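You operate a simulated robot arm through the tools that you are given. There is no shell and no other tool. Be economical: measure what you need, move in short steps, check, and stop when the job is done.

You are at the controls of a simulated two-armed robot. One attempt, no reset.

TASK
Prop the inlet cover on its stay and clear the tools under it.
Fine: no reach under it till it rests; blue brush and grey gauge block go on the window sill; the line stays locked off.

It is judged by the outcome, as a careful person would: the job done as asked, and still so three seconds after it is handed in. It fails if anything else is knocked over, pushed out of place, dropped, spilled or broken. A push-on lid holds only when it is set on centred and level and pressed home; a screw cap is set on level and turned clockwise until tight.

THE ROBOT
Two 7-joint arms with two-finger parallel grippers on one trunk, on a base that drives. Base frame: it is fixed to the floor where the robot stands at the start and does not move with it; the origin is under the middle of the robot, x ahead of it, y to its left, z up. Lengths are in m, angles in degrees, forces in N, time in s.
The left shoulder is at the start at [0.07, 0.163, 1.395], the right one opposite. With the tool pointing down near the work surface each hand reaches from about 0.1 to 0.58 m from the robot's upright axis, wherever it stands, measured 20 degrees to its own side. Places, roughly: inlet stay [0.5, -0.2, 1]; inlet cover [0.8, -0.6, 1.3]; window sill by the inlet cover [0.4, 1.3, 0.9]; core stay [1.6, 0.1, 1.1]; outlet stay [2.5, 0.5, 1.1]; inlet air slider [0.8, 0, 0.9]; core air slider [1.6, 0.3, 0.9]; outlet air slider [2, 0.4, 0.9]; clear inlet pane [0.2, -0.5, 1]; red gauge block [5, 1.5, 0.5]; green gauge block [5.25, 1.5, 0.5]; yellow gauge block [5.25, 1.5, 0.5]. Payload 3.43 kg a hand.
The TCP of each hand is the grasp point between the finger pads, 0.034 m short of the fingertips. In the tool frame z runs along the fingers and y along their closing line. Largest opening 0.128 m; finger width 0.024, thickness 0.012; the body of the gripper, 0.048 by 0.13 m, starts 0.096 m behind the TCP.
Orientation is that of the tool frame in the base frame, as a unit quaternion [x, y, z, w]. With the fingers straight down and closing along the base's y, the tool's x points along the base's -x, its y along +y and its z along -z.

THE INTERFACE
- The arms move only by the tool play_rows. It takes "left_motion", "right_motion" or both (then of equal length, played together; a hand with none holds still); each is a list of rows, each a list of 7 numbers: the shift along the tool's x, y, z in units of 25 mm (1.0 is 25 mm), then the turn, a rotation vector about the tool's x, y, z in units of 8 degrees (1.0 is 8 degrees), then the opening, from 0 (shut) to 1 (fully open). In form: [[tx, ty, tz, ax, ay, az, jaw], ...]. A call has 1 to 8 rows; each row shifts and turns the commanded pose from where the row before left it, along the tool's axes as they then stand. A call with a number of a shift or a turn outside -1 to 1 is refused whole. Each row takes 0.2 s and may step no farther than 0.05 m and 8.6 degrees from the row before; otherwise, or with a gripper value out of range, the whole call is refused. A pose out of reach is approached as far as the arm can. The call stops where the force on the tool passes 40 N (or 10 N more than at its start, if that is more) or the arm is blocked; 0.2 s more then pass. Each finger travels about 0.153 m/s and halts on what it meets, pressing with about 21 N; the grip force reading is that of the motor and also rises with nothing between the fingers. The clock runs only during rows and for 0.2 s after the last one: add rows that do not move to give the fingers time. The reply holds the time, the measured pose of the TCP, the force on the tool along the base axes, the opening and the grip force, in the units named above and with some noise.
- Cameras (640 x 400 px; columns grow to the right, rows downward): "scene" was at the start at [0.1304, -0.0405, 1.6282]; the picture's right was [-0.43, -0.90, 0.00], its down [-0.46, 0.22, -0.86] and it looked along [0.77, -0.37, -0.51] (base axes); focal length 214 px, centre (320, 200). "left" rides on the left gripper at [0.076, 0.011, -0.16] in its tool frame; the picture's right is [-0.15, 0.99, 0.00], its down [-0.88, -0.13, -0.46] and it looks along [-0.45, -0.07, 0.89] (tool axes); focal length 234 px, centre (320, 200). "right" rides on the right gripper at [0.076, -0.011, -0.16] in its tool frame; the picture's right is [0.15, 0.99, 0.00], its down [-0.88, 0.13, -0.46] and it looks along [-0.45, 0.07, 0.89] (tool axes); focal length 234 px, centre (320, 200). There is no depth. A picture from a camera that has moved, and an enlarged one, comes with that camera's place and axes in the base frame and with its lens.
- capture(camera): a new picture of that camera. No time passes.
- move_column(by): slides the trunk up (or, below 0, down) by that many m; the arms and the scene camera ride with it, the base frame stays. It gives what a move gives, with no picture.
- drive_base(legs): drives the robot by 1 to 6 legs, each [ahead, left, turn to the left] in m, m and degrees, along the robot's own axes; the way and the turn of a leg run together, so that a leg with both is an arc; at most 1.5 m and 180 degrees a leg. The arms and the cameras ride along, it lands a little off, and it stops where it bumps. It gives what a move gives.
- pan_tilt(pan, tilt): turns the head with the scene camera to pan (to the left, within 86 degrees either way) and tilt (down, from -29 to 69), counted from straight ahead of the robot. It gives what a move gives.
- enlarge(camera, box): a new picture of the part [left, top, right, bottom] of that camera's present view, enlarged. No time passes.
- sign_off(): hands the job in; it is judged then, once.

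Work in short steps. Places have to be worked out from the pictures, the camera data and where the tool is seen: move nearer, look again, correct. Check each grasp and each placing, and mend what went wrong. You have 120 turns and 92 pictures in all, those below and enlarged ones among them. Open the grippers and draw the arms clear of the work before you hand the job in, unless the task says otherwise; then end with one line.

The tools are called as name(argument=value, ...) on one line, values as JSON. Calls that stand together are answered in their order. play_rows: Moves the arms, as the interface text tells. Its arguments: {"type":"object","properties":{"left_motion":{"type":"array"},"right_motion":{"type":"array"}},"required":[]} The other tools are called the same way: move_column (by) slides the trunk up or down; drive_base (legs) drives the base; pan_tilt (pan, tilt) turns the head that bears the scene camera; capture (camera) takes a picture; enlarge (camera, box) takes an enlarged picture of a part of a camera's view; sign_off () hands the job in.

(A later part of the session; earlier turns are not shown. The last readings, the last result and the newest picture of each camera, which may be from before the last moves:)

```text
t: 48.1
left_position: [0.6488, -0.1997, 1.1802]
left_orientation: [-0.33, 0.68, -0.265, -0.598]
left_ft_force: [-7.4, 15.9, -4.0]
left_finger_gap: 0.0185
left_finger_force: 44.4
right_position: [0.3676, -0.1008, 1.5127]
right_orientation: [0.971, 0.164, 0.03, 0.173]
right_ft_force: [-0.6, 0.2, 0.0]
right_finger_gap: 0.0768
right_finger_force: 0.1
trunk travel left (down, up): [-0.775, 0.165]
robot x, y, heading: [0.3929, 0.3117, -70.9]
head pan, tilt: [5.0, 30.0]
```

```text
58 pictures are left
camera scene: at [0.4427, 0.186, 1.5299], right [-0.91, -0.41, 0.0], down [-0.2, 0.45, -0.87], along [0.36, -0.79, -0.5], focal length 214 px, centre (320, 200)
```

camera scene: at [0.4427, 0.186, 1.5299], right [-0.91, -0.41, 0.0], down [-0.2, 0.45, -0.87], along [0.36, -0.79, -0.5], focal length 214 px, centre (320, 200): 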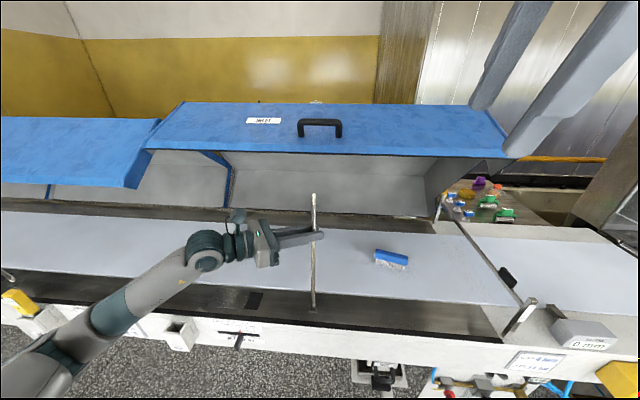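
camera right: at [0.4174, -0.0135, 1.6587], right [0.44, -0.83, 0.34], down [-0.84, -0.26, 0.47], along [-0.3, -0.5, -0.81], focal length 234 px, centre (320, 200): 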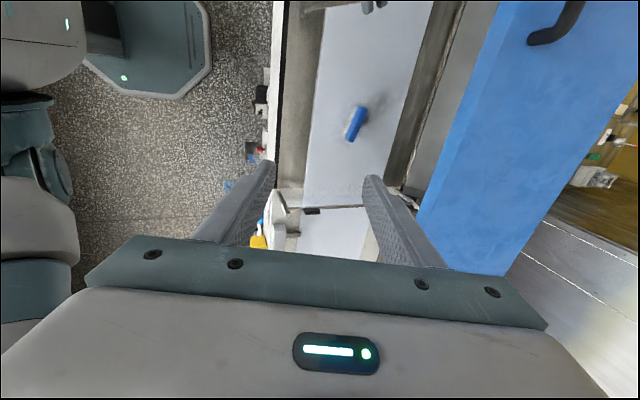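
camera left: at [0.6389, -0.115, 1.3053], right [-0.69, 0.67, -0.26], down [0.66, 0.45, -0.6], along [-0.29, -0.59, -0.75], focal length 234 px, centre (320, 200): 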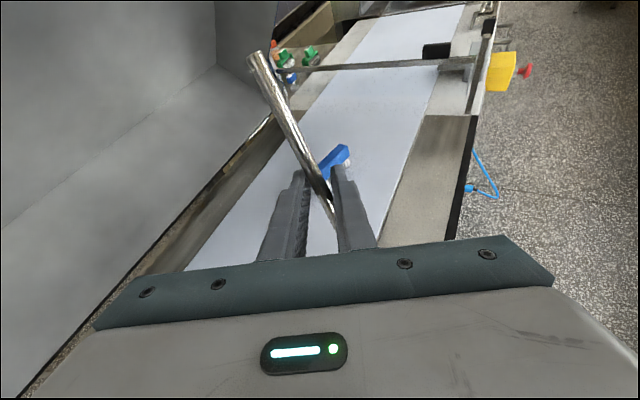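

The right arm hit a reach limit in the old wrist pose. With the new wrist orientation I try going on toward the handle.

play_rows(right_motion=[[1, 0, 0, 0, 0, 0, 0.6], [1, 0, 0, 0, 0, 0, 0.6], [1, 0, 0, 0, 0, 0, 0.6], [1, 0, 0, 0, 0, 0, 0.6]])

```text
t: 49.1
left_position: [0.6481, -0.1999, 1.1809]
left_orientation: [-0.33, 0.681, -0.264, -0.598]
left_ft_force: [-5.9, 15.2, -5.1]
left_finger_gap: 0.0188
left_finger_force: 44.6
right_position: [0.3913, -0.0936, 1.5115]
right_orientation: [0.971, 0.164, 0.03, 0.173]
right_ft_force: [-0.1, 0.4, 0.0]
right_finger_gap: 0.0772
right_finger_force: 0.1
right hand out of reach, approached as far as the arm can: row 2, 3, 4
trunk travel left (down, up): [-0.775, 0.165]
robot x, y, heading: [0.3915, 0.3156, -70.9]
head pan, tilt: [5.0, 30.0]
```

Crossing to the left is limited here; I try reaching forward first.

play_rows(right_motion=[[0, 0.93, 0.36, 0, 0, 0, 0.6], [0, 0.93, 0.36, 0, 0, 0, 0.6], [0, 0.93, 0.36, 0, 0, 0, 0.6], [0, 0.93, 0.36, 0, 0, 0, 0.6], [0, 0.93, 0.36, 0, 0, 0, 0.6], [0, 0.93, 0.36, 0, 0, 0, 0.6]])

play_rows(right_motion=[[1, 0, 0, 0, 0, 0, 0.6], [1, 0, 0, 0, 0, 0, 0.6], [1, 0, 0, 0, 0, 0, 0.6], [1, 0, 0, 0, 0, 0, 0.6]])

```text
t: 50.5
left_position: [0.6482, -0.1995, 1.1805]
left_orientation: [-0.33, 0.68, -0.265, -0.598]
left_ft_force: [-7.3, 13.1, -4.4]
left_finger_gap: 0.0189
left_finger_force: 45.1
right_position: [0.3952, -0.1923, 1.517]
right_orientation: [0.971, 0.164, 0.03, 0.173]
right_ft_force: [0.9, -0.4, 0.3]
right_finger_gap: 0.0767
right_finger_force: 0.2
right hand out of reach, approached as far as the arm can: row 2, 3, 4, 5, 6
trunk travel left (down, up): [-0.775, 0.165]
robot x, y, heading: [0.3877, 0.3158, -70.9]
head pan, tilt: [5.0, 30.0]
```

```text
t: 51.5
left_position: [0.6484, -0.2004, 1.1813]
left_orientation: [-0.33, 0.681, -0.264, -0.598]
left_ft_force: [-6.3, 12.1, -2.7]
left_finger_gap: 0.0188
left_finger_force: 44.5
right_position: [0.3999, -0.1921, 1.5154]
right_orientation: [0.971, 0.164, 0.032, 0.174]
right_ft_force: [0.1, 0.0, -0.4]
right_finger_gap: 0.077
right_finger_force: 0.1
right hand out of reach, approached as far as the arm can: row 1, 2, 3, 4
trunk travel left (down, up): [-0.775, 0.165]
robot x, y, heading: [0.3888, 0.3138, -71.0]
head pan, tilt: [5.0, 30.0]
```

The arm is limited in this overhead pose. I'll instead take the handle from the front with a level hand (one finger under the bar); I continue the tilt forward.

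play_rows(right_motion=[[0, 0, 0, -1, 0, 0, 0.6], [0, 0, 0, -1, 0, 0, 0.6], [0, 0, 0, -1, 0, 0, 0.6], [0, 0, 0, -1, 0, 0, 0.6], [0, 0, 0, -1, 0, 0, 0.6]])

capture(camera="scene")

```text
t: 52.7
left_position: [0.6488, -0.1997, 1.181]
left_orientation: [-0.331, 0.681, -0.265, -0.598]
left_ft_force: [-5.6, 12.1, 1.2]
left_finger_gap: 0.0189
left_finger_force: 44.8
right_position: [0.3995, -0.1911, 1.5165]
right_orientation: [0.853, 0.144, 0.084, 0.495]
right_ft_force: [-0.9, 0.3, 0.1]
right_finger_gap: 0.0768
right_finger_force: 0.1
trunk travel left (down, up): [-0.775, 0.165]
robot x, y, heading: [0.3894, 0.3134, -70.7]
head pan, tilt: [5.0, 30.0]
```

```text
57 pictures are left
camera scene: at [0.4429, 0.1858, 1.53], right [-0.91, -0.41, 0.0], down [-0.2, 0.45, -0.87], along [0.36, -0.79, -0.5], focal length 214 px, centre (320, 200)
```

scene: 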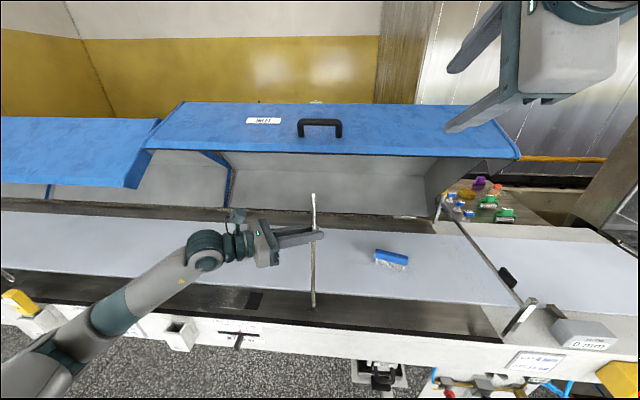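

At this tilt I try moving left along the line again.

play_rows(right_motion=[[1, 0, 0, 0, 0, 0, 0.6], [1, 0, 0, 0, 0, 0, 0.6], [1, 0, 0, 0, 0, 0, 0.6], [1, 0, 0, 0, 0, 0, 0.6], [1, 0, 0, 0, 0, 0, 0.6], [1, 0, 0, 0, 0, 0, 0.6], [1, 0, 0, 0, 0, 0, 0.6], [0.6, 0, 0, 0, 0, 0, 0.6]])

capture(camera="scene")

```text
t: 54.5
left_position: [0.6486, -0.1994, 1.1817]
left_orientation: [-0.33, 0.68, -0.265, -0.598]
left_ft_force: [-7.2, 10.3, 3.9]
left_finger_gap: 0.0186
left_finger_force: 45.1
right_position: [0.4443, -0.1771, 1.5173]
right_orientation: [0.853, 0.144, 0.085, 0.494]
right_ft_force: [-0.3, -0.4, -0.1]
right_finger_gap: 0.0766
right_finger_force: 0.1
right hand out of reach, approached as far as the arm can: row 3, 4, 5, 6, 7, 8
trunk travel left (down, up): [-0.775, 0.165]
robot x, y, heading: [0.3918, 0.3161, -70.7]
head pan, tilt: [5.0, 30.0]
```

```text
56 pictures are left
camera scene: at [0.4428, 0.1856, 1.53], right [-0.91, -0.41, 0.0], down [-0.2, 0.45, -0.87], along [0.36, -0.79, -0.5], focal length 214 px, centre (320, 200)
```

scene: 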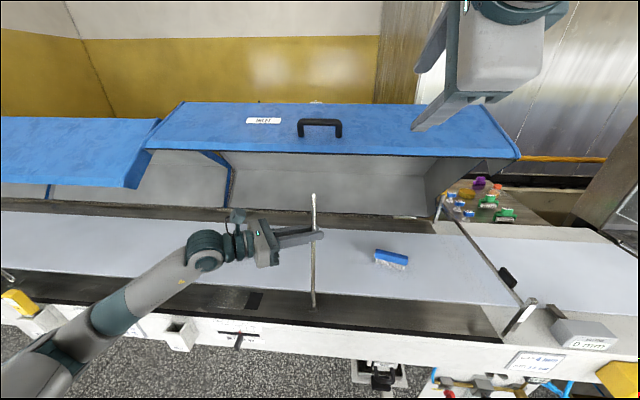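

Closer. I lower the hand toward handle height, which should free more sideways reach.

play_rows(right_motion=[[0, -0.866, 0.5, -0.5, 0, 0, 0.6], [0, -0.866, 0.5, -0.5, 0, 0, 0.6], [0, -0.866, 0.5, -0.5, 0, 0, 0.6], [1, 0, 0, 0, 0, 0, 0.6], [1, 0, 0, 0, 0, 0, 0.6], [1, 0, 0, 0, 0, 0, 0.6], [1, 0, 0, 0, 0, 0, 0.6]])

```text
t: 56.1
left_position: [0.6482, -0.2009, 1.1816]
left_orientation: [-0.33, 0.681, -0.264, -0.598]
left_ft_force: [-5.7, 8.6, 5.2]
left_finger_gap: 0.0188
left_finger_force: 45.3
right_position: [0.4375, -0.183, 1.4447]
right_orientation: [0.797, 0.134, 0.099, 0.58]
right_ft_force: [-0.2, -0.6, -0.4]
right_finger_gap: 0.0771
right_finger_force: 0.0
right hand out of reach, approached as far as the arm can: row 2, 4, 5, 6, 7
trunk travel left (down, up): [-0.775, 0.165]
robot x, y, heading: [0.3905, 0.3145, -70.6]
head pan, tilt: [5.0, 30.0]
```

Still limited. I yaw the hand to point inward from the right (more natural for this arm), then try again.

play_rows(right_motion=[[0, 0, 0, 0, 0.95, -0.31, 0.6], [0, 0, 0, 0, 0.95, -0.31, 0.6], [0, 0, 0, 0, 0.95, -0.31, 0.6], [1, 0, 0, 0, 0, 0, 0.6], [1, 0, 0, 0, 0, 0, 0.6]])

capture(camera="scene")

```text
t: 57.3
left_position: [0.6505, -0.2002, 1.1801]
left_orientation: [-0.33, 0.68, -0.264, -0.599]
left_ft_force: [-2.4, 13.9, 9.6]
left_finger_gap: 0.0191
left_finger_force: 45.0
right_position: [0.4809, -0.1545, 1.4516]
right_orientation: [0.752, 0.298, 0.216, 0.548]
right_ft_force: [0.9, -0.2, 0.1]
right_finger_gap: 0.0773
right_finger_force: 0.1
right hand out of reach, approached as far as the arm can: row 1, 2
trunk travel left (down, up): [-0.775, 0.165]
robot x, y, heading: [0.3945, 0.3128, -70.6]
head pan, tilt: [5.0, 30.0]
```

```text
55 pictures are left
camera scene: at [0.4453, 0.1856, 1.5299], right [-0.91, -0.41, 0.0], down [-0.21, 0.45, -0.87], along [0.36, -0.79, -0.5], focal length 214 px, centre (320, 200)
```

scene: 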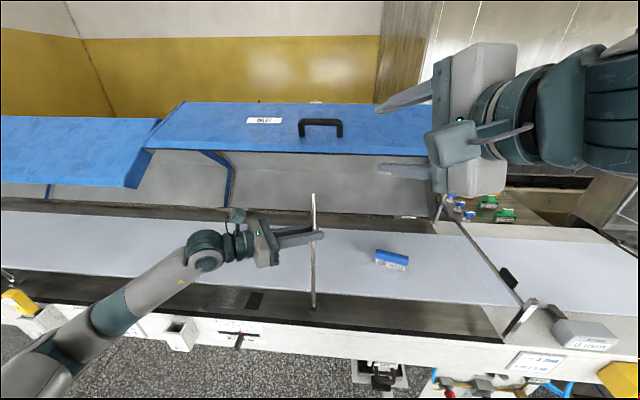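

Yawing helps: the bar can be gripped with vertical closing at any yaw. I advance toward the handle along the fingers.

play_rows(right_motion=[[0.13, 0.27, 0.84, 0, 0, 0, 0.6], [0.13, 0.27, 0.84, 0, 0, 0, 0.6], [0.13, 0.27, 0.84, 0, 0, 0, 0.6], [0.13, 0.27, 0.84, 0, 0, 0, 0.6], [0.13, 0.27, 0.84, 0, 0, 0, 0.6]])

capture(camera="scene")

capture(camera="right")

```text
t: 58.5
left_position: [0.6489, -0.2003, 1.1796]
left_orientation: [-0.331, 0.681, -0.265, -0.597]
left_ft_force: [-7.3, 1.9, 3.7]
left_finger_gap: 0.0189
left_finger_force: 45.2
right_position: [0.5536, -0.2136, 1.4502]
right_orientation: [0.751, 0.297, 0.216, 0.549]
right_ft_force: [-0.6, 0.2, -0.4]
right_finger_gap: 0.0767
right_finger_force: 0.0
right hand out of reach, approached as far as the arm can: row 5
trunk travel left (down, up): [-0.775, 0.165]
robot x, y, heading: [0.3931, 0.3171, -70.9]
head pan, tilt: [5.0, 30.0]
```

```text
54 pictures are left
camera scene: at [0.4421, 0.1865, 1.53], right [-0.91, -0.41, 0.0], down [-0.2, 0.45, -0.87], along [0.36, -0.79, -0.5], focal length 214 px, centre (320, 200)
```

scene: 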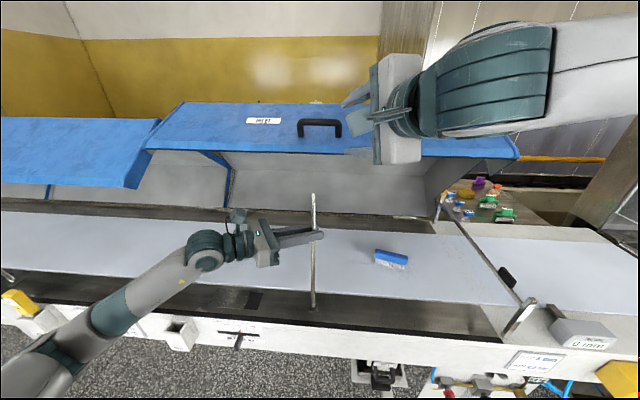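

```text
53 pictures are left
camera right: at [0.5037, -0.0481, 1.4886], right [0.31, -0.12, 0.94], down [-0.91, -0.31, 0.26], along [0.26, -0.94, -0.21], focal length 234 px, centre (320, 200)
```

right: 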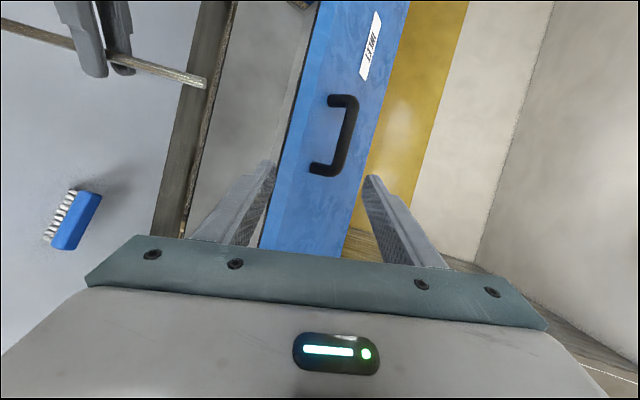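

Clear view: the handle bar centre is at about [0.675,-0.319,1.438]. I add yaw and advance more.

play_rows(right_motion=[[0, 0, 0, 0, 0.95, -0.31, 0.6], [0, 0, 0, 0, 0.95, -0.31, 0.6], [0.2, 0.25, 0.9, 0, 0, 0, 0.6], [0.2, 0.25, 0.9, 0, 0, 0, 0.6]])

capture(camera="right")

```text
t: 59.5
left_position: [0.649, -0.2002, 1.1807]
left_orientation: [-0.33, 0.681, -0.264, -0.598]
left_ft_force: [-6.5, 8.0, 6.0]
left_finger_gap: 0.0186
left_finger_force: 45.0
right_position: [0.6001, -0.2311, 1.4478]
right_orientation: [0.703, 0.4, 0.29, 0.512]
right_ft_force: [0.2, 0.2, 0.2]
right_finger_gap: 0.077
right_finger_force: 0.1
trunk travel left (down, up): [-0.775, 0.165]
robot x, y, heading: [0.3913, 0.3156, -70.9]
head pan, tilt: [5.0, 30.0]
```

```text
52 pictures are left
camera right: at [0.5062, -0.0855, 1.4854], right [0.34, -0.03, 0.94], down [-0.79, -0.55, 0.27], along [0.51, -0.83, -0.21], focal length 234 px, centre (320, 200)
```

right: 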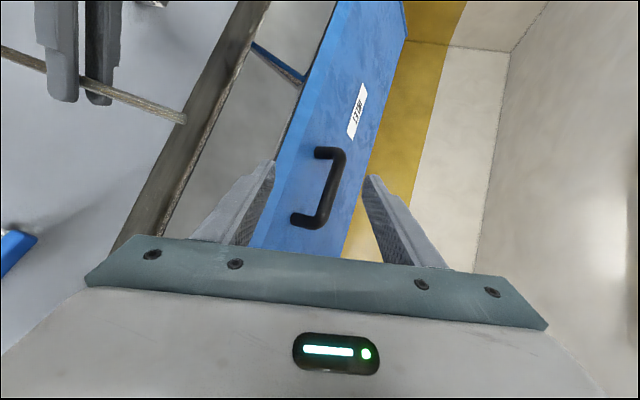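

Handle about 0.11 m ahead. I level the hand, narrow the jaw, align and go halfway.

play_rows(right_motion=[[0, 0, 0, -1, 0, 0, 0.35], [0, 0, 0, -1, 0, 0, 0.35], [0, 0, 0, -0.25, 0, 0, 0.35], [-0.75, -0.1, 0.7, 0, 0, 0, 0.35], [-0.73, -0.1, 0.7, 0, 0, 0, 0.35]])

capture(camera="right")

capture(camera="scene")

```text
t: 60.7
left_position: [0.6489, -0.2005, 1.18]
left_orientation: [-0.331, 0.681, -0.264, -0.597]
left_ft_force: [-7.2, 6.8, 4.5]
left_finger_gap: 0.0185
left_finger_force: 45.4
right_position: [0.6113, -0.2824, 1.4408]
right_orientation: [0.614, 0.349, 0.348, 0.617]
right_ft_force: [-0.3, -0.3, -0.7]
right_finger_gap: 0.0447
right_finger_force: 0.0
trunk travel left (down, up): [-0.775, 0.165]
robot x, y, heading: [0.3915, 0.3104, -70.9]
head pan, tilt: [5.0, 30.0]
```

```text
51 pictures are left
camera right: at [0.5131, -0.1349, 1.4297], right [0.07, 0.13, 0.99], down [-0.84, -0.52, 0.13], along [0.53, -0.84, 0.07], focal length 234 px, centre (320, 200)
```

right: 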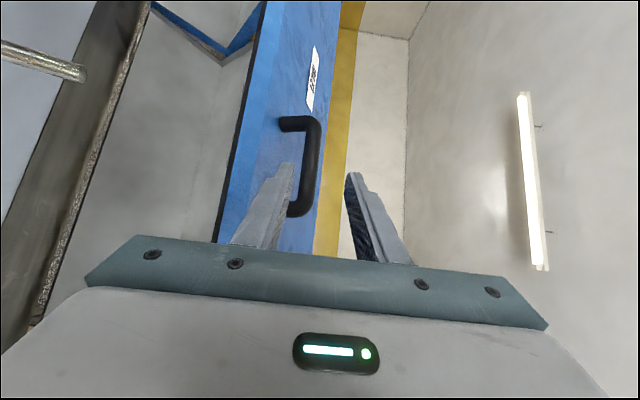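

```text
50 pictures are left
camera scene: at [0.4429, 0.1854, 1.53], right [-0.91, -0.41, 0.0], down [-0.2, 0.45, -0.87], along [0.36, -0.79, -0.5], focal length 214 px, centre (320, 200)
```

scene: 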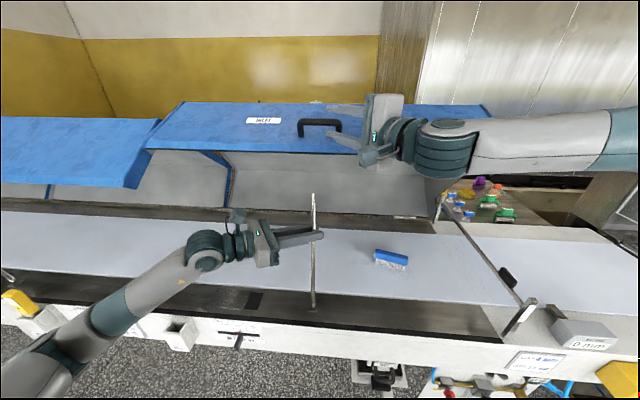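

Bar lies between the fingers in line, 0.074 m ahead. I advance and close on it.

play_rows(right_motion=[[0.03, -0.04, 0.9, 0, 0, 0, 0.35], [0.03, -0.04, 0.9, 0, 0, 0, 0.35], [0.03, -0.04, 0.9, 0, 0, 0, 0.35], [0, 0, 0, 0, 0, 0, 0.35]])

capture(camera="right")

```text
t: 61.7
left_position: [0.6497, -0.1994, 1.1802]
left_orientation: [-0.33, 0.681, -0.264, -0.598]
left_ft_force: [-6.0, 8.8, 5.8]
left_finger_gap: 0.0188
left_finger_force: 44.9
right_position: [0.6436, -0.3164, 1.44]
right_orientation: [0.613, 0.35, 0.348, 0.616]
right_ft_force: [-1.0, 0.3, -0.6]
right_finger_gap: 0.0446
right_finger_force: 0.1
right hand out of reach, approached as far as the arm can: row 2, 3
trunk travel left (down, up): [-0.775, 0.165]
robot x, y, heading: [0.3914, 0.3161, -70.9]
head pan, tilt: [5.0, 30.0]
```

```text
49 pictures are left
camera right: at [0.5466, -0.1691, 1.4272], right [0.07, 0.13, 0.99], down [-0.84, -0.52, 0.13], along [0.53, -0.84, 0.07], focal length 234 px, centre (320, 200)
```

right: 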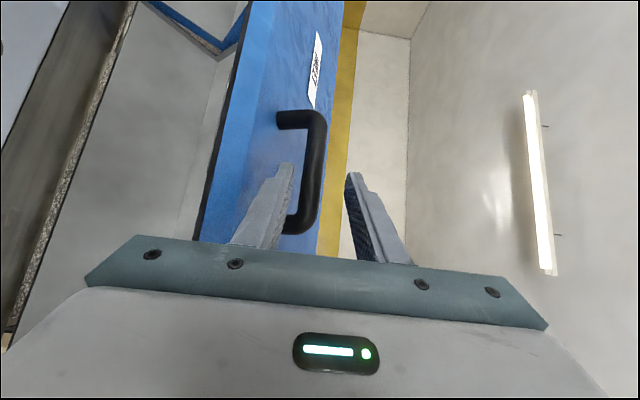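

Nearly there; the arm is at its sideways limit, so I push straight in 10 mm instead.

play_rows(right_motion=[[-0.26, -0.1, 0.31, 0, 0, 0, 0.35], [-0.13, 0, 0.15, 0, 0, 0, 0.35]])

enlarge(camera="right", box=[200, 80, 440, 260])

```text
t: 62.3
left_position: [0.6487, -0.2009, 1.1813]
left_orientation: [-0.331, 0.681, -0.264, -0.598]
left_ft_force: [-5.8, 8.6, 4.1]
left_finger_gap: 0.0187
left_finger_force: 44.7
right_position: [0.6465, -0.3305, 1.436]
right_orientation: [0.613, 0.349, 0.35, 0.616]
right_ft_force: [-0.1, 0.3, -0.3]
right_finger_gap: 0.0447
right_finger_force: 0.0
right hand out of reach, approached as far as the arm can: row 2
trunk travel left (down, up): [-0.775, 0.165]
robot x, y, heading: [0.3897, 0.316, -70.6]
head pan, tilt: [5.0, 30.0]
```

```text
2.22 times, centred on (320, 170) of right
camera zoom: at [0.5474, -0.1832, 1.4247], right [0.07, 0.13, 0.99], down [-0.84, -0.52, 0.13], along [0.53, -0.84, 0.07], focal length 520 px, centre (320, 267)
```

zoom: 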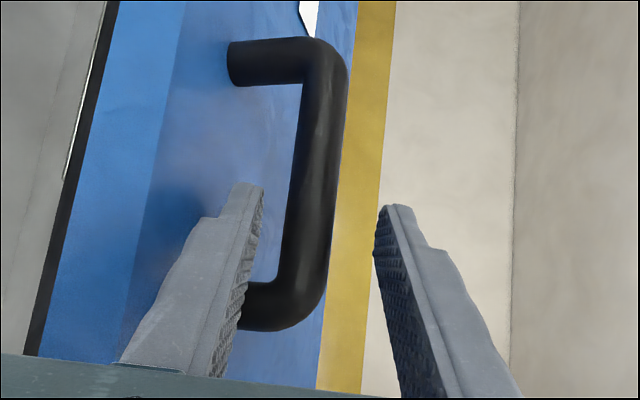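

The bar is between the pads. I close the right gripper on the handle.

play_rows(right_motion=[[0, 0, 0, 0, 0, 0, 0.15], [0, 0, 0, 0, 0, 0, 0], [0, 0, 0, 0, 0, 0, 0]])

enlarge(camera="right", box=[200, 80, 440, 260])

enlarge(camera="scene", box=[220, 90, 460, 320])

```text
t: 63.1
left_position: [0.6486, -0.2006, 1.1804]
left_orientation: [-0.33, 0.68, -0.265, -0.598]
left_ft_force: [-6.0, 12.6, 10.5]
left_finger_gap: 0.0187
left_finger_force: 45.1
right_position: [0.646, -0.3306, 1.4307]
right_orientation: [0.617, 0.35, 0.349, 0.613]
right_ft_force: [-3.7, 10.7, -34.3]
right_finger_gap: 0.0178
right_finger_force: 45.5
trunk travel left (down, up): [-0.775, 0.165]
robot x, y, heading: [0.3884, 0.317, -70.7]
head pan, tilt: [5.0, 30.0]
```

```text
2.22 times, centred on (320, 170) of right
camera zoom: at [0.548, -0.1827, 1.4211], right [0.08, 0.12, 0.99], down [-0.84, -0.53, 0.13], along [0.54, -0.84, 0.06], focal length 520 px, centre (320, 267)
```

zoom: 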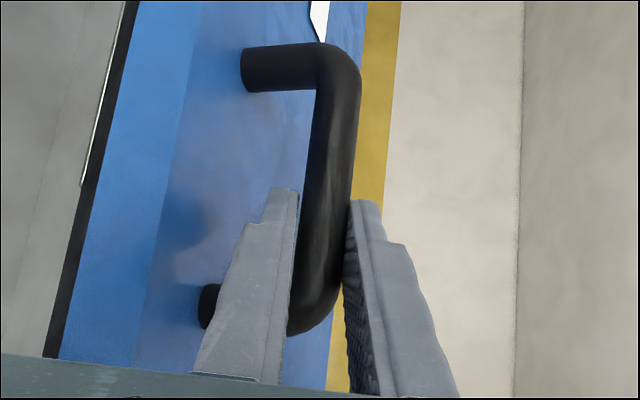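

```text
1.74 times, centred on (340, 205) of scene
camera zoom: at [0.4434, 0.1854, 1.5295], right [-0.91, -0.41, 0.0], down [-0.2, 0.46, -0.87], along [0.36, -0.79, -0.5], focal length 373 px, centre (285, 191)
```

zoom: 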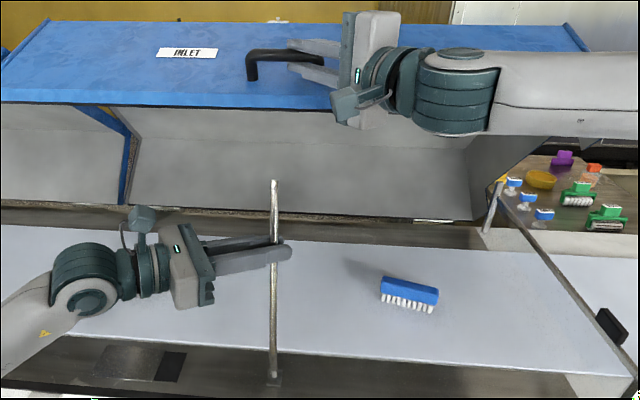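

The handle is held; force shows the hand carrying ~34 N of cover weight. I ease it down in small steps, watching force and the stay tip.

play_rows(right_motion=[[0.15, -0.32, -0.18, 0, 0, 0, 0], [0.15, -0.32, -0.18, 0, 0, 0, 0]])

```text
t: 63.7
left_position: [0.6516, -0.1996, 1.1805]
left_orientation: [-0.329, 0.68, -0.263, -0.6]
left_ft_force: [-17.0, 29.6, 13.3]
left_finger_gap: 0.0187
left_finger_force: 44.7
right_position: [0.6431, -0.3207, 1.4249]
right_orientation: [0.619, 0.35, 0.345, 0.613]
right_ft_force: [17.4, -14.2, -21.7]
right_finger_gap: 0.0177
right_finger_force: 45.0
right hand out of reach, approached as far as the arm can: row 2
trunk travel left (down, up): [-0.775, 0.165]
robot x, y, heading: [0.3889, 0.312, -70.4]
head pan, tilt: [5.0, 30.0]
```

The pull says I moved outward too much for the arc; I go straight down next.

play_rows(right_motion=[[0, -0.32, 0, 0, 0, 0, 0], [0, -0.32, 0, 0, 0, 0, 0]])

```text
t: 64.3
left_position: [0.6494, -0.1998, 1.1808]
left_orientation: [-0.329, 0.68, -0.264, -0.599]
left_ft_force: [-15.3, 29.7, 15.3]
left_finger_gap: 0.0189
left_finger_force: 44.9
right_position: [0.6423, -0.3203, 1.4254]
right_orientation: [0.618, 0.351, 0.345, 0.612]
right_ft_force: [17.3, -15.4, -21.9]
right_finger_gap: 0.0178
right_finger_force: 45.0
right hand out of reach, approached as far as the arm can: row 1, 2
trunk travel left (down, up): [-0.775, 0.165]
robot x, y, heading: [0.3891, 0.3121, -70.8]
head pan, tilt: [5.0, 30.0]
```

The arm is at a joint limit. I yaw the hand about the bar a bit more (pads pivot on it) and retry the descent.

play_rows(right_motion=[[0, 0, 0, 0, 0.8, 0, 0], [0, -0.25, 0, 0, 0.5, 0, 0], [0, -0.25, 0, 0, 0, 0, 0]])

```text
t: 65.1
left_position: [0.6485, -0.1997, 1.1799]
left_orientation: [-0.329, 0.681, -0.263, -0.6]
left_ft_force: [-11.1, 37.5, 20.5]
left_finger_gap: 0.0188
left_finger_force: 45.0
right_position: [0.6397, -0.321, 1.4277]
right_orientation: [0.587, 0.405, 0.399, 0.577]
right_ft_force: [12.2, -22.7, -30.8]
right_finger_gap: 0.0178
right_finger_force: 45.4
right hand out of reach, approached as far as the arm can: row 1, 2, 3
trunk travel left (down, up): [-0.775, 0.165]
robot x, y, heading: [0.389, 0.3122, -70.9]
head pan, tilt: [5.0, 30.0]
```

Before re-planning, I test whether the stay has a stop just past upright: I swing it a further 6° with the left hand and read the force.

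play_rows(left_motion=[[-0.207, -0.47, -0.768, -0.0765, 0.643, -0.375, 0], [0, 0, 0, 0, 0, 0, 0]], right_motion=[[0, 0, 0, 0, 0, 0, 0.25], [0, 0, 0, 0, 0, 0, 0.3]])

```text
t: 65.7
left_position: [0.6619, -0.1934, 1.1771]
left_orientation: [-0.332, 0.648, -0.258, -0.636]
left_ft_force: [-39.7, 1.6, 7.7]
left_finger_gap: 0.0178
left_finger_force: 44.9
right_position: [0.6289, -0.32, 1.4339]
right_orientation: [0.582, 0.404, 0.403, 0.58]
right_ft_force: [-0.4, -0.3, 0.0]
right_finger_gap: 0.0385
right_finger_force: 0.0
trunk travel left (down, up): [-0.775, 0.165]
robot x, y, heading: [0.3915, 0.313, -71.2]
head pan, tilt: [5.0, 30.0]
```

There is a firm stop a few degrees past upright, so the stay should stand by itself. I open the left hand a little to check, keeping it caged.

play_rows(left_motion=[[0, 0, 0, 0, 0, 0, 0.2], [0, 0, 0, 0, 0, 0, 0.3], [0, 0, 0, 0, 0, 0, 0.3]])

capture(camera="left")

enlarge(camera="scene", box=[220, 90, 460, 320])

```text
t: 66.5
left_position: [0.6732, -0.1952, 1.1758]
left_orientation: [-0.335, 0.645, -0.26, -0.635]
left_ft_force: [-0.1, 1.1, 0.9]
left_finger_gap: 0.0391
left_finger_force: 0.5
right_position: [0.6399, -0.3196, 1.4318]
right_orientation: [0.583, 0.406, 0.402, 0.578]
right_ft_force: [-0.4, -0.5, 0.0]
right_finger_gap: 0.0384
right_finger_force: 0.0
trunk travel left (down, up): [-0.775, 0.165]
robot x, y, heading: [0.3906, 0.3175, -70.4]
head pan, tilt: [5.0, 30.0]
```

```text
45 pictures are left
camera left: at [0.771, -0.072, 1.2613], right [-0.76, 0.65, -0.06], down [0.37, 0.35, -0.86], along [-0.54, -0.67, -0.51], focal length 234 px, centre (320, 200)
```

left: 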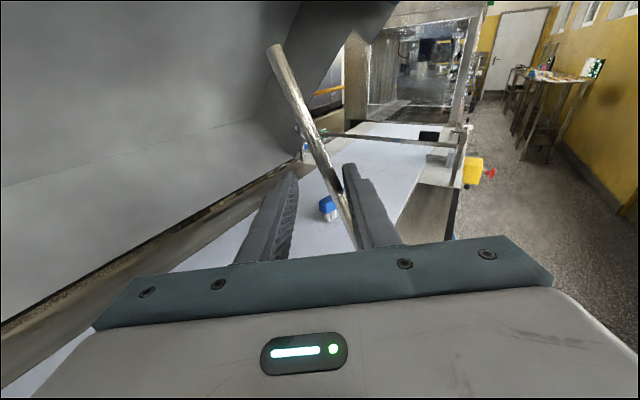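

```text
1.74 times, centred on (340, 205) of scene
camera zoom: at [0.4447, 0.1833, 1.5296], right [-0.91, -0.41, 0.0], down [-0.21, 0.46, -0.87], along [0.36, -0.79, -0.5], focal length 373 px, centre (285, 191)
```

zoom: 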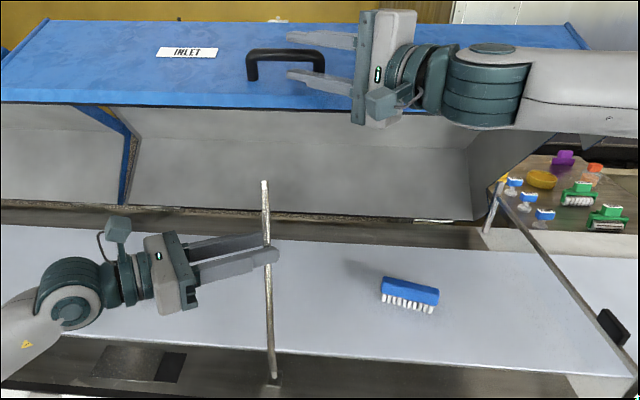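

The stay leans on its stop by itself. I back the left hand out slowly along its fingers and release the right hand from the handle area.

play_rows(left_motion=[[0, 0, -0.5, 0, 0, 0, 0.4], [0, 0, -0.7, 0, 0, 0, 0.4], [0, 0, -1, 0, 0, 0, 0.4], [0, 0, -1, 0, 0, 0, 0.4], [0, 0, -1, 0, 0, 0, 0.4], [0, 0, -1, 0, 0, 0, 0.4]], right_motion=[[0, 0, 0, 0, 0, 0, 0.45], [0, 0, -0.6, 0, 0, 0, 0.45], [0, 0, -1, 0, 0, 0, 0.45], [0, 0, -1, 0, 0, 0, 0.45], [0, 0, -1, 0, 0, 0, 0.45], [0, 0, -1, 0, 0, 0, 0.45]])

capture(camera="scene")

```text
t: 67.9
left_position: [0.7553, -0.0935, 1.1855]
left_orientation: [-0.332, 0.646, -0.261, -0.636]
left_ft_force: [-0.1, -0.5, 0.1]
left_finger_gap: 0.0511
left_finger_force: 0.1
right_position: [0.5308, -0.2751, 1.4324]
right_orientation: [0.58, 0.403, 0.404, 0.582]
right_ft_force: [0.5, 0.8, -0.8]
right_finger_gap: 0.0575
right_finger_force: 0.0
trunk travel left (down, up): [-0.775, 0.165]
robot x, y, heading: [0.3896, 0.313, -70.8]
head pan, tilt: [5.0, 30.0]
```

```text
43 pictures are left
camera scene: at [0.4428, 0.1855, 1.53], right [-0.91, -0.41, 0.0], down [-0.2, 0.45, -0.87], along [0.36, -0.79, -0.5], focal length 214 px, centre (320, 200)
```

scene: 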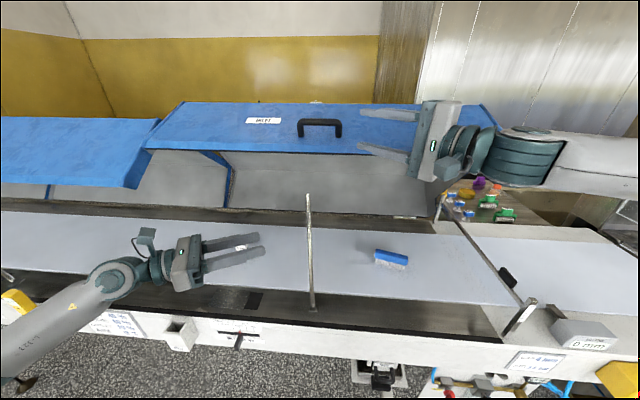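

The stay stands free. I withdraw both hands, raising the left, and roll the left wrist for a front grasp of the handle; then I'll shift the base so the left arm faces the handle.

play_rows(left_motion=[[1, 0, -0.5, 0, 0, 0, 0.5], [1, 0, -0.5, 0, 0, 0, 0.5], [1, 0, -0.5, 0, 0, 0, 0.5], [1, 0, 0, 0, 0, 0, 0.5], [1, 0, 0, 0, 0, 0, 0.5], [1, 0, 0, 0, 0, 0, 0.5], [1, 0, 0, 0, 0, 0, 0.5], [1, 0, 0, 0, 0, 0, 0.5]], right_motion=[[0.77, 0.3, -0.64, 0, 0, 0, 0.45], [0.77, 0.3, -0.64, 0, 0, 0, 0.45], [0.77, 0.3, -0.64, 0, 0, 0, 0.45], [0.77, 0.3, -0.64, 0, 0, 0, 0.45], [0.77, 0.3, -0.64, 0, 0, 0, 0.45], [0.77, 0.3, -0.64, 0, 0, 0, 0.45], [0.77, 0, -0.64, 0, 0, 0, 0.45], [0.77, 0, -0.64, 0, 0, 0, 0.45]])

play_rows(left_motion=[[0.4, 0, -0.3, 0, 0, 1, 0.5], [0, 0, 0, 0, 0, 1, 0.5], [0, 0, 0, 0, 0, 1, 0.5], [0, 0, 0, 0, 0, 1, 0.5], [0, 0, 0, 0, 0, 1, 0.5], [0, 0, 0, 0, 0, 1, 0.5], [0, 0, 0, 0, 0, 1, 0.5], [0, 0, 0, 0, 0, 1, 0.5]])

play_rows(left_motion=[[0, 0, 0, 0, 0, 1, 0.5], [0, 0, 0, 0, 0, 1, 0.5], [0, 0, 0, 0, 0, 1, 0.5], [0, 0, 0, 0, -1, 0.2, 0.5], [0, 0, 0, 0, -1, 0, 0.5], [0, 0, 0, 0, -1, 0, 0.5], [0, 0, 0, 0, -1, 0, 0.5]])

capture(camera="scene")

```text
t: 69.7
left_position: [0.7848, -0.0866, 1.3847]
left_orientation: [-0.334, 0.645, -0.261, -0.636]
left_ft_force: [0.7, -0.7, -0.7]
left_finger_gap: 0.0642
left_finger_force: 0.2
right_position: [0.4765, -0.125, 1.513]
right_orientation: [0.581, 0.405, 0.403, 0.58]
right_ft_force: [0.1, -0.2, 0.5]
right_finger_gap: 0.0574
right_finger_force: 0.0
right hand out of reach, approached as far as the arm can: row 6, 7, 8
trunk travel left (down, up): [-0.775, 0.165]
robot x, y, heading: [0.3917, 0.3135, -70.8]
head pan, tilt: [5.0, 30.0]
```

```text
t: 71.5
left_position: [0.7909, -0.0833, 1.3947]
left_orientation: [0.06, 0.724, -0.558, -0.402]
left_ft_force: [-0.9, 0.3, 0.2]
left_finger_gap: 0.0642
left_finger_force: 0.1
right_position: [0.476, -0.1261, 1.5125]
right_orientation: [0.581, 0.405, 0.403, 0.58]
right_ft_force: [0.2, 0.5, -0.9]
right_finger_gap: 0.0576
right_finger_force: 0.1
trunk travel left (down, up): [-0.775, 0.165]
robot x, y, heading: [0.389, 0.3138, -71.0]
head pan, tilt: [5.0, 30.0]
```

```text
t: 73.1
left_position: [0.8089, -0.1009, 1.4057]
left_orientation: [0.035, 0.741, -0.667, -0.067]
left_ft_force: [0.6, 0.1, 0.0]
left_finger_gap: 0.0639
left_finger_force: 0.0
left hand out of reach, approached as far as the arm can: row 7
right_position: [0.477, -0.1278, 1.5107]
right_orientation: [0.581, 0.405, 0.404, 0.579]
right_ft_force: [0.2, 0.0, 0.5]
right_finger_gap: 0.0575
right_finger_force: 0.0
trunk travel left (down, up): [-0.775, 0.165]
robot x, y, heading: [0.3911, 0.3167, -70.6]
head pan, tilt: [5.0, 30.0]
```

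```text
42 pictures are left
camera scene: at [0.4436, 0.1819, 1.5295], right [-0.91, -0.41, 0.0], down [-0.2, 0.46, -0.87], along [0.36, -0.79, -0.5], focal length 214 px, centre (320, 200)
```

scene: 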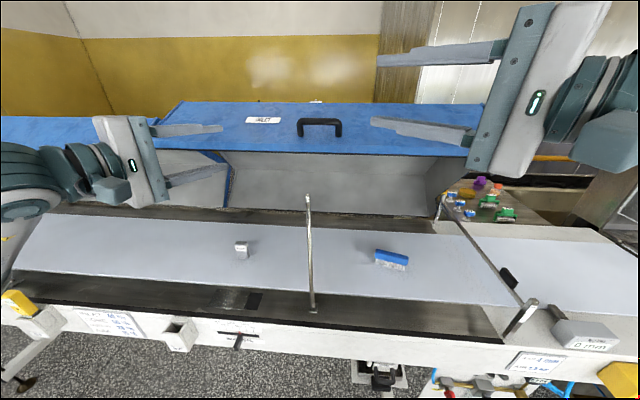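

Driving the base 0.2 m to the right brings the left hand directly in front of the handle.

drive_base(legs=[[0, -0.2, 0]])

capture(camera="scene")

capture(camera="left")

```text
t: 74.7
left_position: [0.6251, -0.1621, 1.4046]
left_orientation: [0.035, 0.741, -0.668, -0.067]
left_ft_force: [0.7, 1.0, -0.4]
left_finger_gap: 0.0641
left_finger_force: 0.1
right_position: [0.2946, -0.1902, 1.5115]
right_orientation: [0.58, 0.406, 0.404, 0.579]
right_ft_force: [0.3, 0.8, 0.3]
right_finger_gap: 0.0575
right_finger_force: 0.2
trunk travel left (down, up): [-0.775, 0.165]
robot x, y, heading: [0.2053, 0.2459, -70.7]
head pan, tilt: [5.0, 30.0]
```

```text
41 pictures are left
camera scene: at [0.2604, 0.1189, 1.5297], right [-0.91, -0.41, 0.0], down [-0.21, 0.46, -0.87], along [0.36, -0.79, -0.5], focal length 214 px, centre (320, 200)
```

scene: 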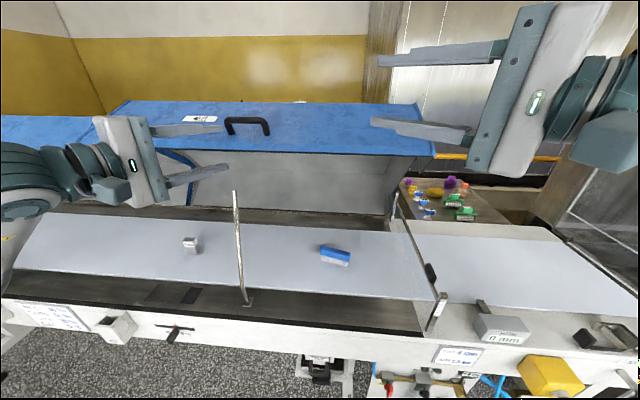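

```text
40 pictures are left
camera left: at [0.5746, 0.0077, 1.4144], right [0.11, 0.09, -0.99], down [0.94, 0.31, 0.13], along [0.32, -0.95, -0.05], focal length 234 px, centre (320, 200)
```

left: 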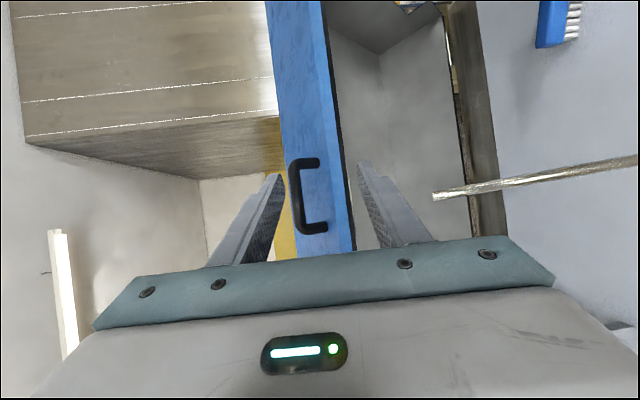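

Handle now straight ahead; all estimates agree at [0.675,-0.319,1.435]. I align the left hand and approach.

play_rows(left_motion=[[-0.7, -0.49, 0.6, 0, 0, 0, 0.35], [-0.7, -0.49, 0.6, 0, 0, 0, 0.35], [-0.7, -0.49, 0.6, 0, 0, 0, 0.35], [-0.7, -0.49, 0.6, 0, 0, 0, 0.35]])

capture(camera="left")

```text
t: 75.7
left_position: [0.6864, -0.2396, 1.4449]
left_orientation: [0.035, 0.742, -0.666, -0.066]
left_ft_force: [0.1, 0.1, 0.1]
left_finger_gap: 0.0448
left_finger_force: 0.0
right_position: [0.2926, -0.1923, 1.5114]
right_orientation: [0.58, 0.406, 0.404, 0.579]
right_ft_force: [-0.3, -0.2, -0.9]
right_finger_gap: 0.0576
right_finger_force: 0.1
trunk travel left (down, up): [-0.775, 0.165]
robot x, y, heading: [0.2059, 0.2489, -70.3]
head pan, tilt: [5.0, 30.0]
```

```text
39 pictures are left
camera left: at [0.636, -0.0681, 1.4529], right [0.11, 0.09, -0.99], down [0.94, 0.31, 0.13], along [0.32, -0.95, -0.05], focal length 234 px, centre (320, 200)
```

left: 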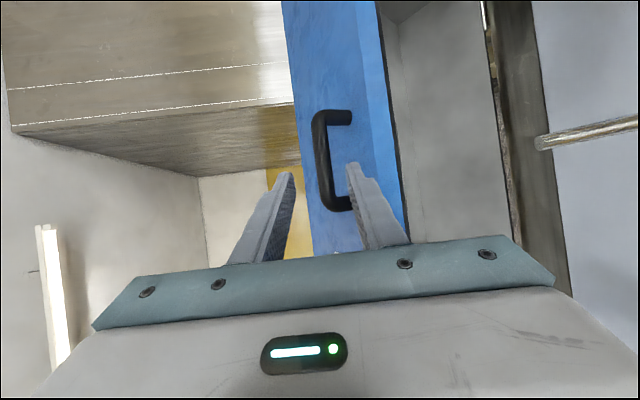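

Dead centre: 0.08 m straight ahead. Advance and close.

play_rows(left_motion=[[0, 0, 0.8, 0, 0, 0, 0.35], [0, 0, 0.8, 0, 0, 0, 0.35], [0, 0, 0.8, 0, 0, 0, 0.35], [0, 0, 0.7, 0, 0, 0, 0.35], [0, 0, 0, 0, 0, 0, 0], [0, 0, 0, 0, 0, 0, 0]])

capture(camera="left")

```text
t: 77.1
left_position: [0.6752, -0.3165, 1.4334]
left_orientation: [0.035, 0.744, -0.664, -0.067]
left_ft_force: [-10.3, 11.3, -28.4]
left_finger_gap: 0.0181
left_finger_force: 45.1
right_position: [0.2934, -0.1918, 1.5111]
right_orientation: [0.58, 0.406, 0.404, 0.579]
right_ft_force: [0.0, 0.2, 0.1]
right_finger_gap: 0.0577
right_finger_force: 0.2
trunk travel left (down, up): [-0.775, 0.165]
robot x, y, heading: [0.1996, 0.2516, -70.6]
head pan, tilt: [5.0, 30.0]
```

```text
38 pictures are left
camera left: at [0.6235, -0.1452, 1.4429], right [0.11, 0.09, -0.99], down [0.94, 0.31, 0.13], along [0.32, -0.95, -0.06], focal length 234 px, centre (320, 200)
```

left: 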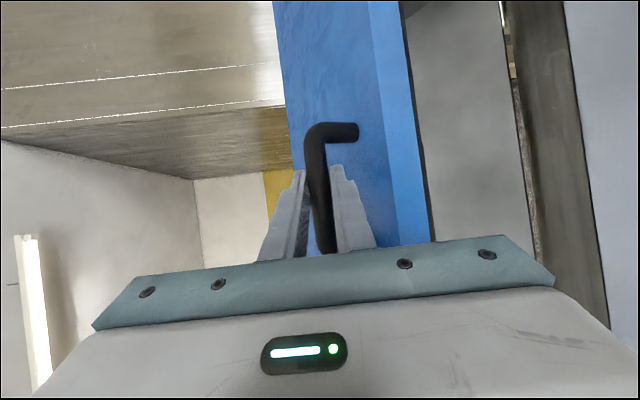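

Gripped on the handle. I lower it 20 mm, reading the pull.

play_rows(left_motion=[[0.07, 0.42, -0.136, 0, 0, 0, 0], [0.07, 0.42, -0.136, 0, 0, 0, 0]])

```text
t: 77.7
left_position: [0.67, -0.3014, 1.4224]
left_orientation: [0.036, 0.738, -0.671, -0.066]
left_ft_force: [-4.8, 3.1, 11.4]
left_finger_gap: 0.0182
left_finger_force: 45.2
right_position: [0.2907, -0.1877, 1.5129]
right_orientation: [0.579, 0.406, 0.404, 0.58]
right_ft_force: [-0.3, 0.1, -0.4]
right_finger_gap: 0.0574
right_finger_force: 0.1
trunk travel left (down, up): [-0.775, 0.165]
robot x, y, heading: [0.2035, 0.2462, -70.6]
head pan, tilt: [5.0, 30.0]
```

The cover swings down and outward smoothly (about 1.4 out per 1 down). I follow that arc.

play_rows(left_motion=[[0.18, 0.45, -0.35, 0, 0, 0, 0], [0.18, 0.45, -0.35, 0, 0, 0, 0], [0.18, 0.45, -0.35, 0, 0, 0, 0]])

capture(camera="scene")

```text
t: 78.5
left_position: [0.6551, -0.2627, 1.3928]
left_orientation: [0.038, 0.738, -0.67, -0.065]
left_ft_force: [-9.0, 22.8, 20.9]
left_finger_gap: 0.0177
left_finger_force: 45.1
right_position: [0.2887, -0.1818, 1.5142]
right_orientation: [0.577, 0.407, 0.404, 0.582]
right_ft_force: [0.5, 0.4, 0.4]
right_finger_gap: 0.0575
right_finger_force: 0.1
trunk travel left (down, up): [-0.775, 0.165]
robot x, y, heading: [0.2052, 0.2484, -70.5]
head pan, tilt: [5.0, 30.0]
```

```text
37 pictures are left
camera scene: at [0.2537, 0.1276, 1.5307], right [-0.91, -0.41, 0.0], down [-0.2, 0.45, -0.87], along [0.36, -0.79, -0.49], focal length 214 px, centre (320, 200)
```

scene: 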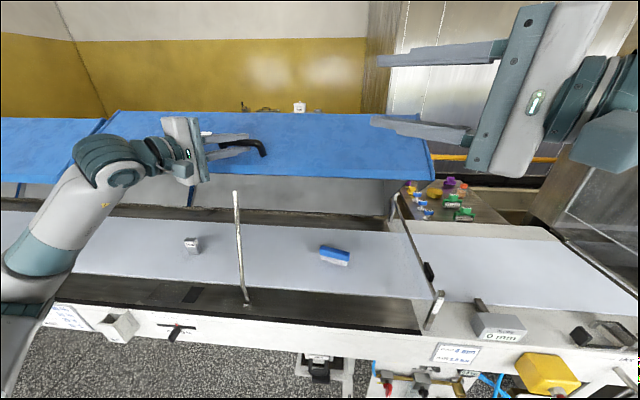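

Lowered 40 mm so far, with ~45 mm expected to contact. I check the tip against the plate closely.

enlarge(camera="scene", box=[170, 130, 310, 220])

capture(camera="left")

```text
4.44 times, centred on (240, 175) of scene
camera zoom: at [0.2537, 0.1276, 1.5307], right [-0.91, -0.41, 0.0], down [-0.2, 0.45, -0.87], along [0.36, -0.79, -0.49], focal length 953 px, centre (676, 311)
```

zoom: 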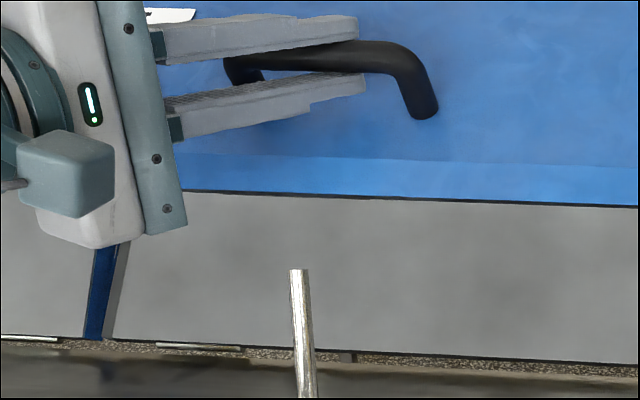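

```text
35 pictures are left
camera left: at [0.6053, -0.0931, 1.3994], right [0.11, 0.08, -0.99], down [0.94, 0.31, 0.13], along [0.32, -0.95, -0.04], focal length 234 px, centre (320, 200)
```

left: 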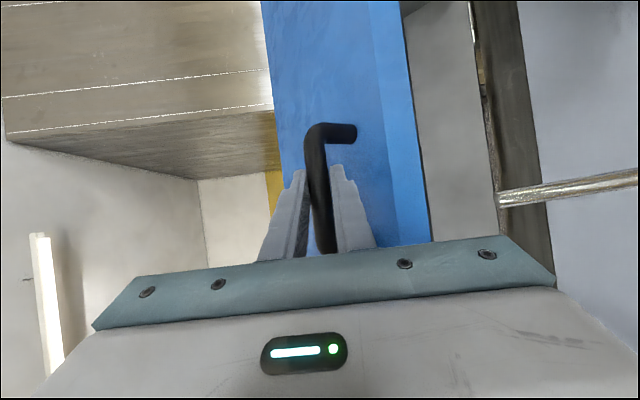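

The tip (z≈1.27) is just under the edge line. To see the plate and tip from the front-below, I lower the free right hand, outside the cover, to use its camera.

play_rows(right_motion=[[0, -1, 0, 0, 0, 0, 0.45], [0, -1, 0, 0, 0, 0, 0.45], [0, -1, 0, 0, 0, 0, 0.45], [0, -1, 0, 0, 0, 0, 0.45], [0, -1, 0, 0, 0, 0, 0.45], [0, -1, 0, 0, 0, 0, 0.45], [0, -1, 0, 0, 0, 0, 0.45], [0, -1, 0, 0, 0, 0, 0.45]])

capture(camera="right")

```text
t: 80.3
left_position: [0.6565, -0.2651, 1.3931]
left_orientation: [0.037, 0.737, -0.671, -0.065]
left_ft_force: [-9.8, 22.7, 25.1]
left_finger_gap: 0.018
left_finger_force: 45.0
right_position: [0.3044, -0.2547, 1.3915]
right_orientation: [0.579, 0.408, 0.403, 0.58]
right_ft_force: [-0.6, 0.5, -0.2]
right_finger_gap: 0.0577
right_finger_force: 0.1
right hand out of reach, approached as far as the arm can: row 1, 2, 3, 4, 5, 6, 7, 8
trunk travel left (down, up): [-0.775, 0.165]
robot x, y, heading: [0.2024, 0.2468, -70.7]
head pan, tilt: [5.0, 30.0]
```

```text
34 pictures are left
camera right: at [0.1808, -0.1281, 1.3815], right [0.06, 0.14, 0.99], down [-0.73, -0.67, 0.14], along [0.68, -0.73, 0.07], focal length 234 px, centre (320, 200)
```

right: 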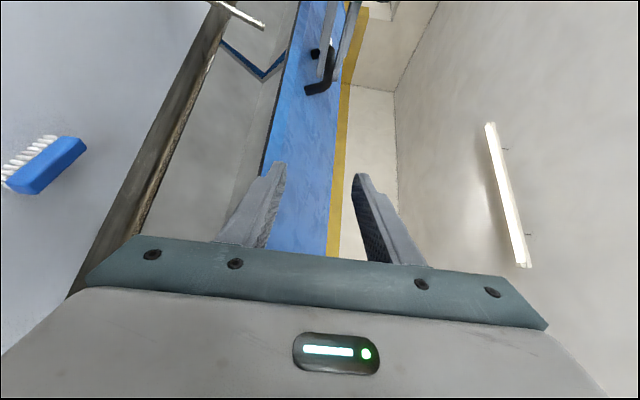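

The tip is near N≈0.03 inside the edge path and z≈1.264; the plate should come down on it after ~8° more. I pull the right hand back out of the way and lower the handle further in small steps.

play_rows(right_motion=[[0.77, 0, -0.64, 0, 0, 0, 0.45], [0.77, 0, -0.64, 0, 0, 0, 0.45], [0.77, 0, -0.64, 0, 0, 0, 0.45], [0.77, 0, -0.64, 0, 0, 0, 0.45]], left_motion=[[0.133, 0.336, -0.25, 0, 0, 0, 0], [0.133, 0.336, -0.25, 0, 0, 0, 0], [0.133, 0.336, -0.25, 0, 0, 0, 0], [0.133, 0.336, -0.25, 0, 0, 0, 0]])

enlarge(camera="scene", box=[170, 130, 310, 220])

```text
t: 81.3
left_position: [0.6459, -0.2333, 1.3642]
left_orientation: [0.037, 0.737, -0.672, -0.066]
left_ft_force: [-9.5, 29.3, 23.8]
left_finger_gap: 0.0176
left_finger_force: 44.4
right_position: [0.2904, -0.2417, 1.4292]
right_orientation: [0.576, 0.406, 0.404, 0.583]
right_ft_force: [0.2, 0.1, 1.5]
right_finger_gap: 0.0577
right_finger_force: 0.1
right hand out of reach, approached as far as the arm can: row 1, 2, 3, 4
trunk travel left (down, up): [-0.775, 0.165]
robot x, y, heading: [0.204, 0.2504, -70.7]
head pan, tilt: [5.0, 30.0]
```

```text
4.44 times, centred on (240, 175) of scene
camera zoom: at [0.2533, 0.1289, 1.5308], right [-0.91, -0.41, 0.0], down [-0.2, 0.45, -0.87], along [0.36, -0.79, -0.49], focal length 953 px, centre (676, 311)
```

zoom: 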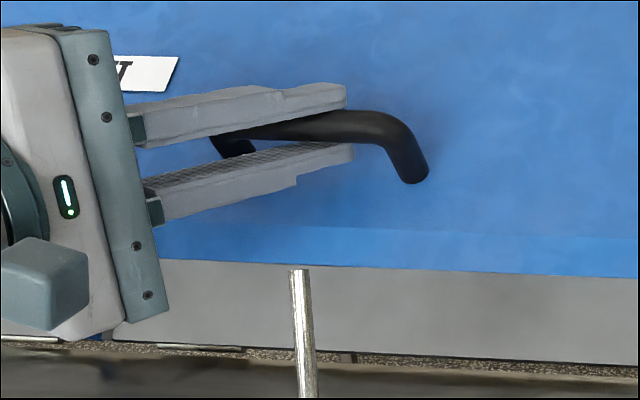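

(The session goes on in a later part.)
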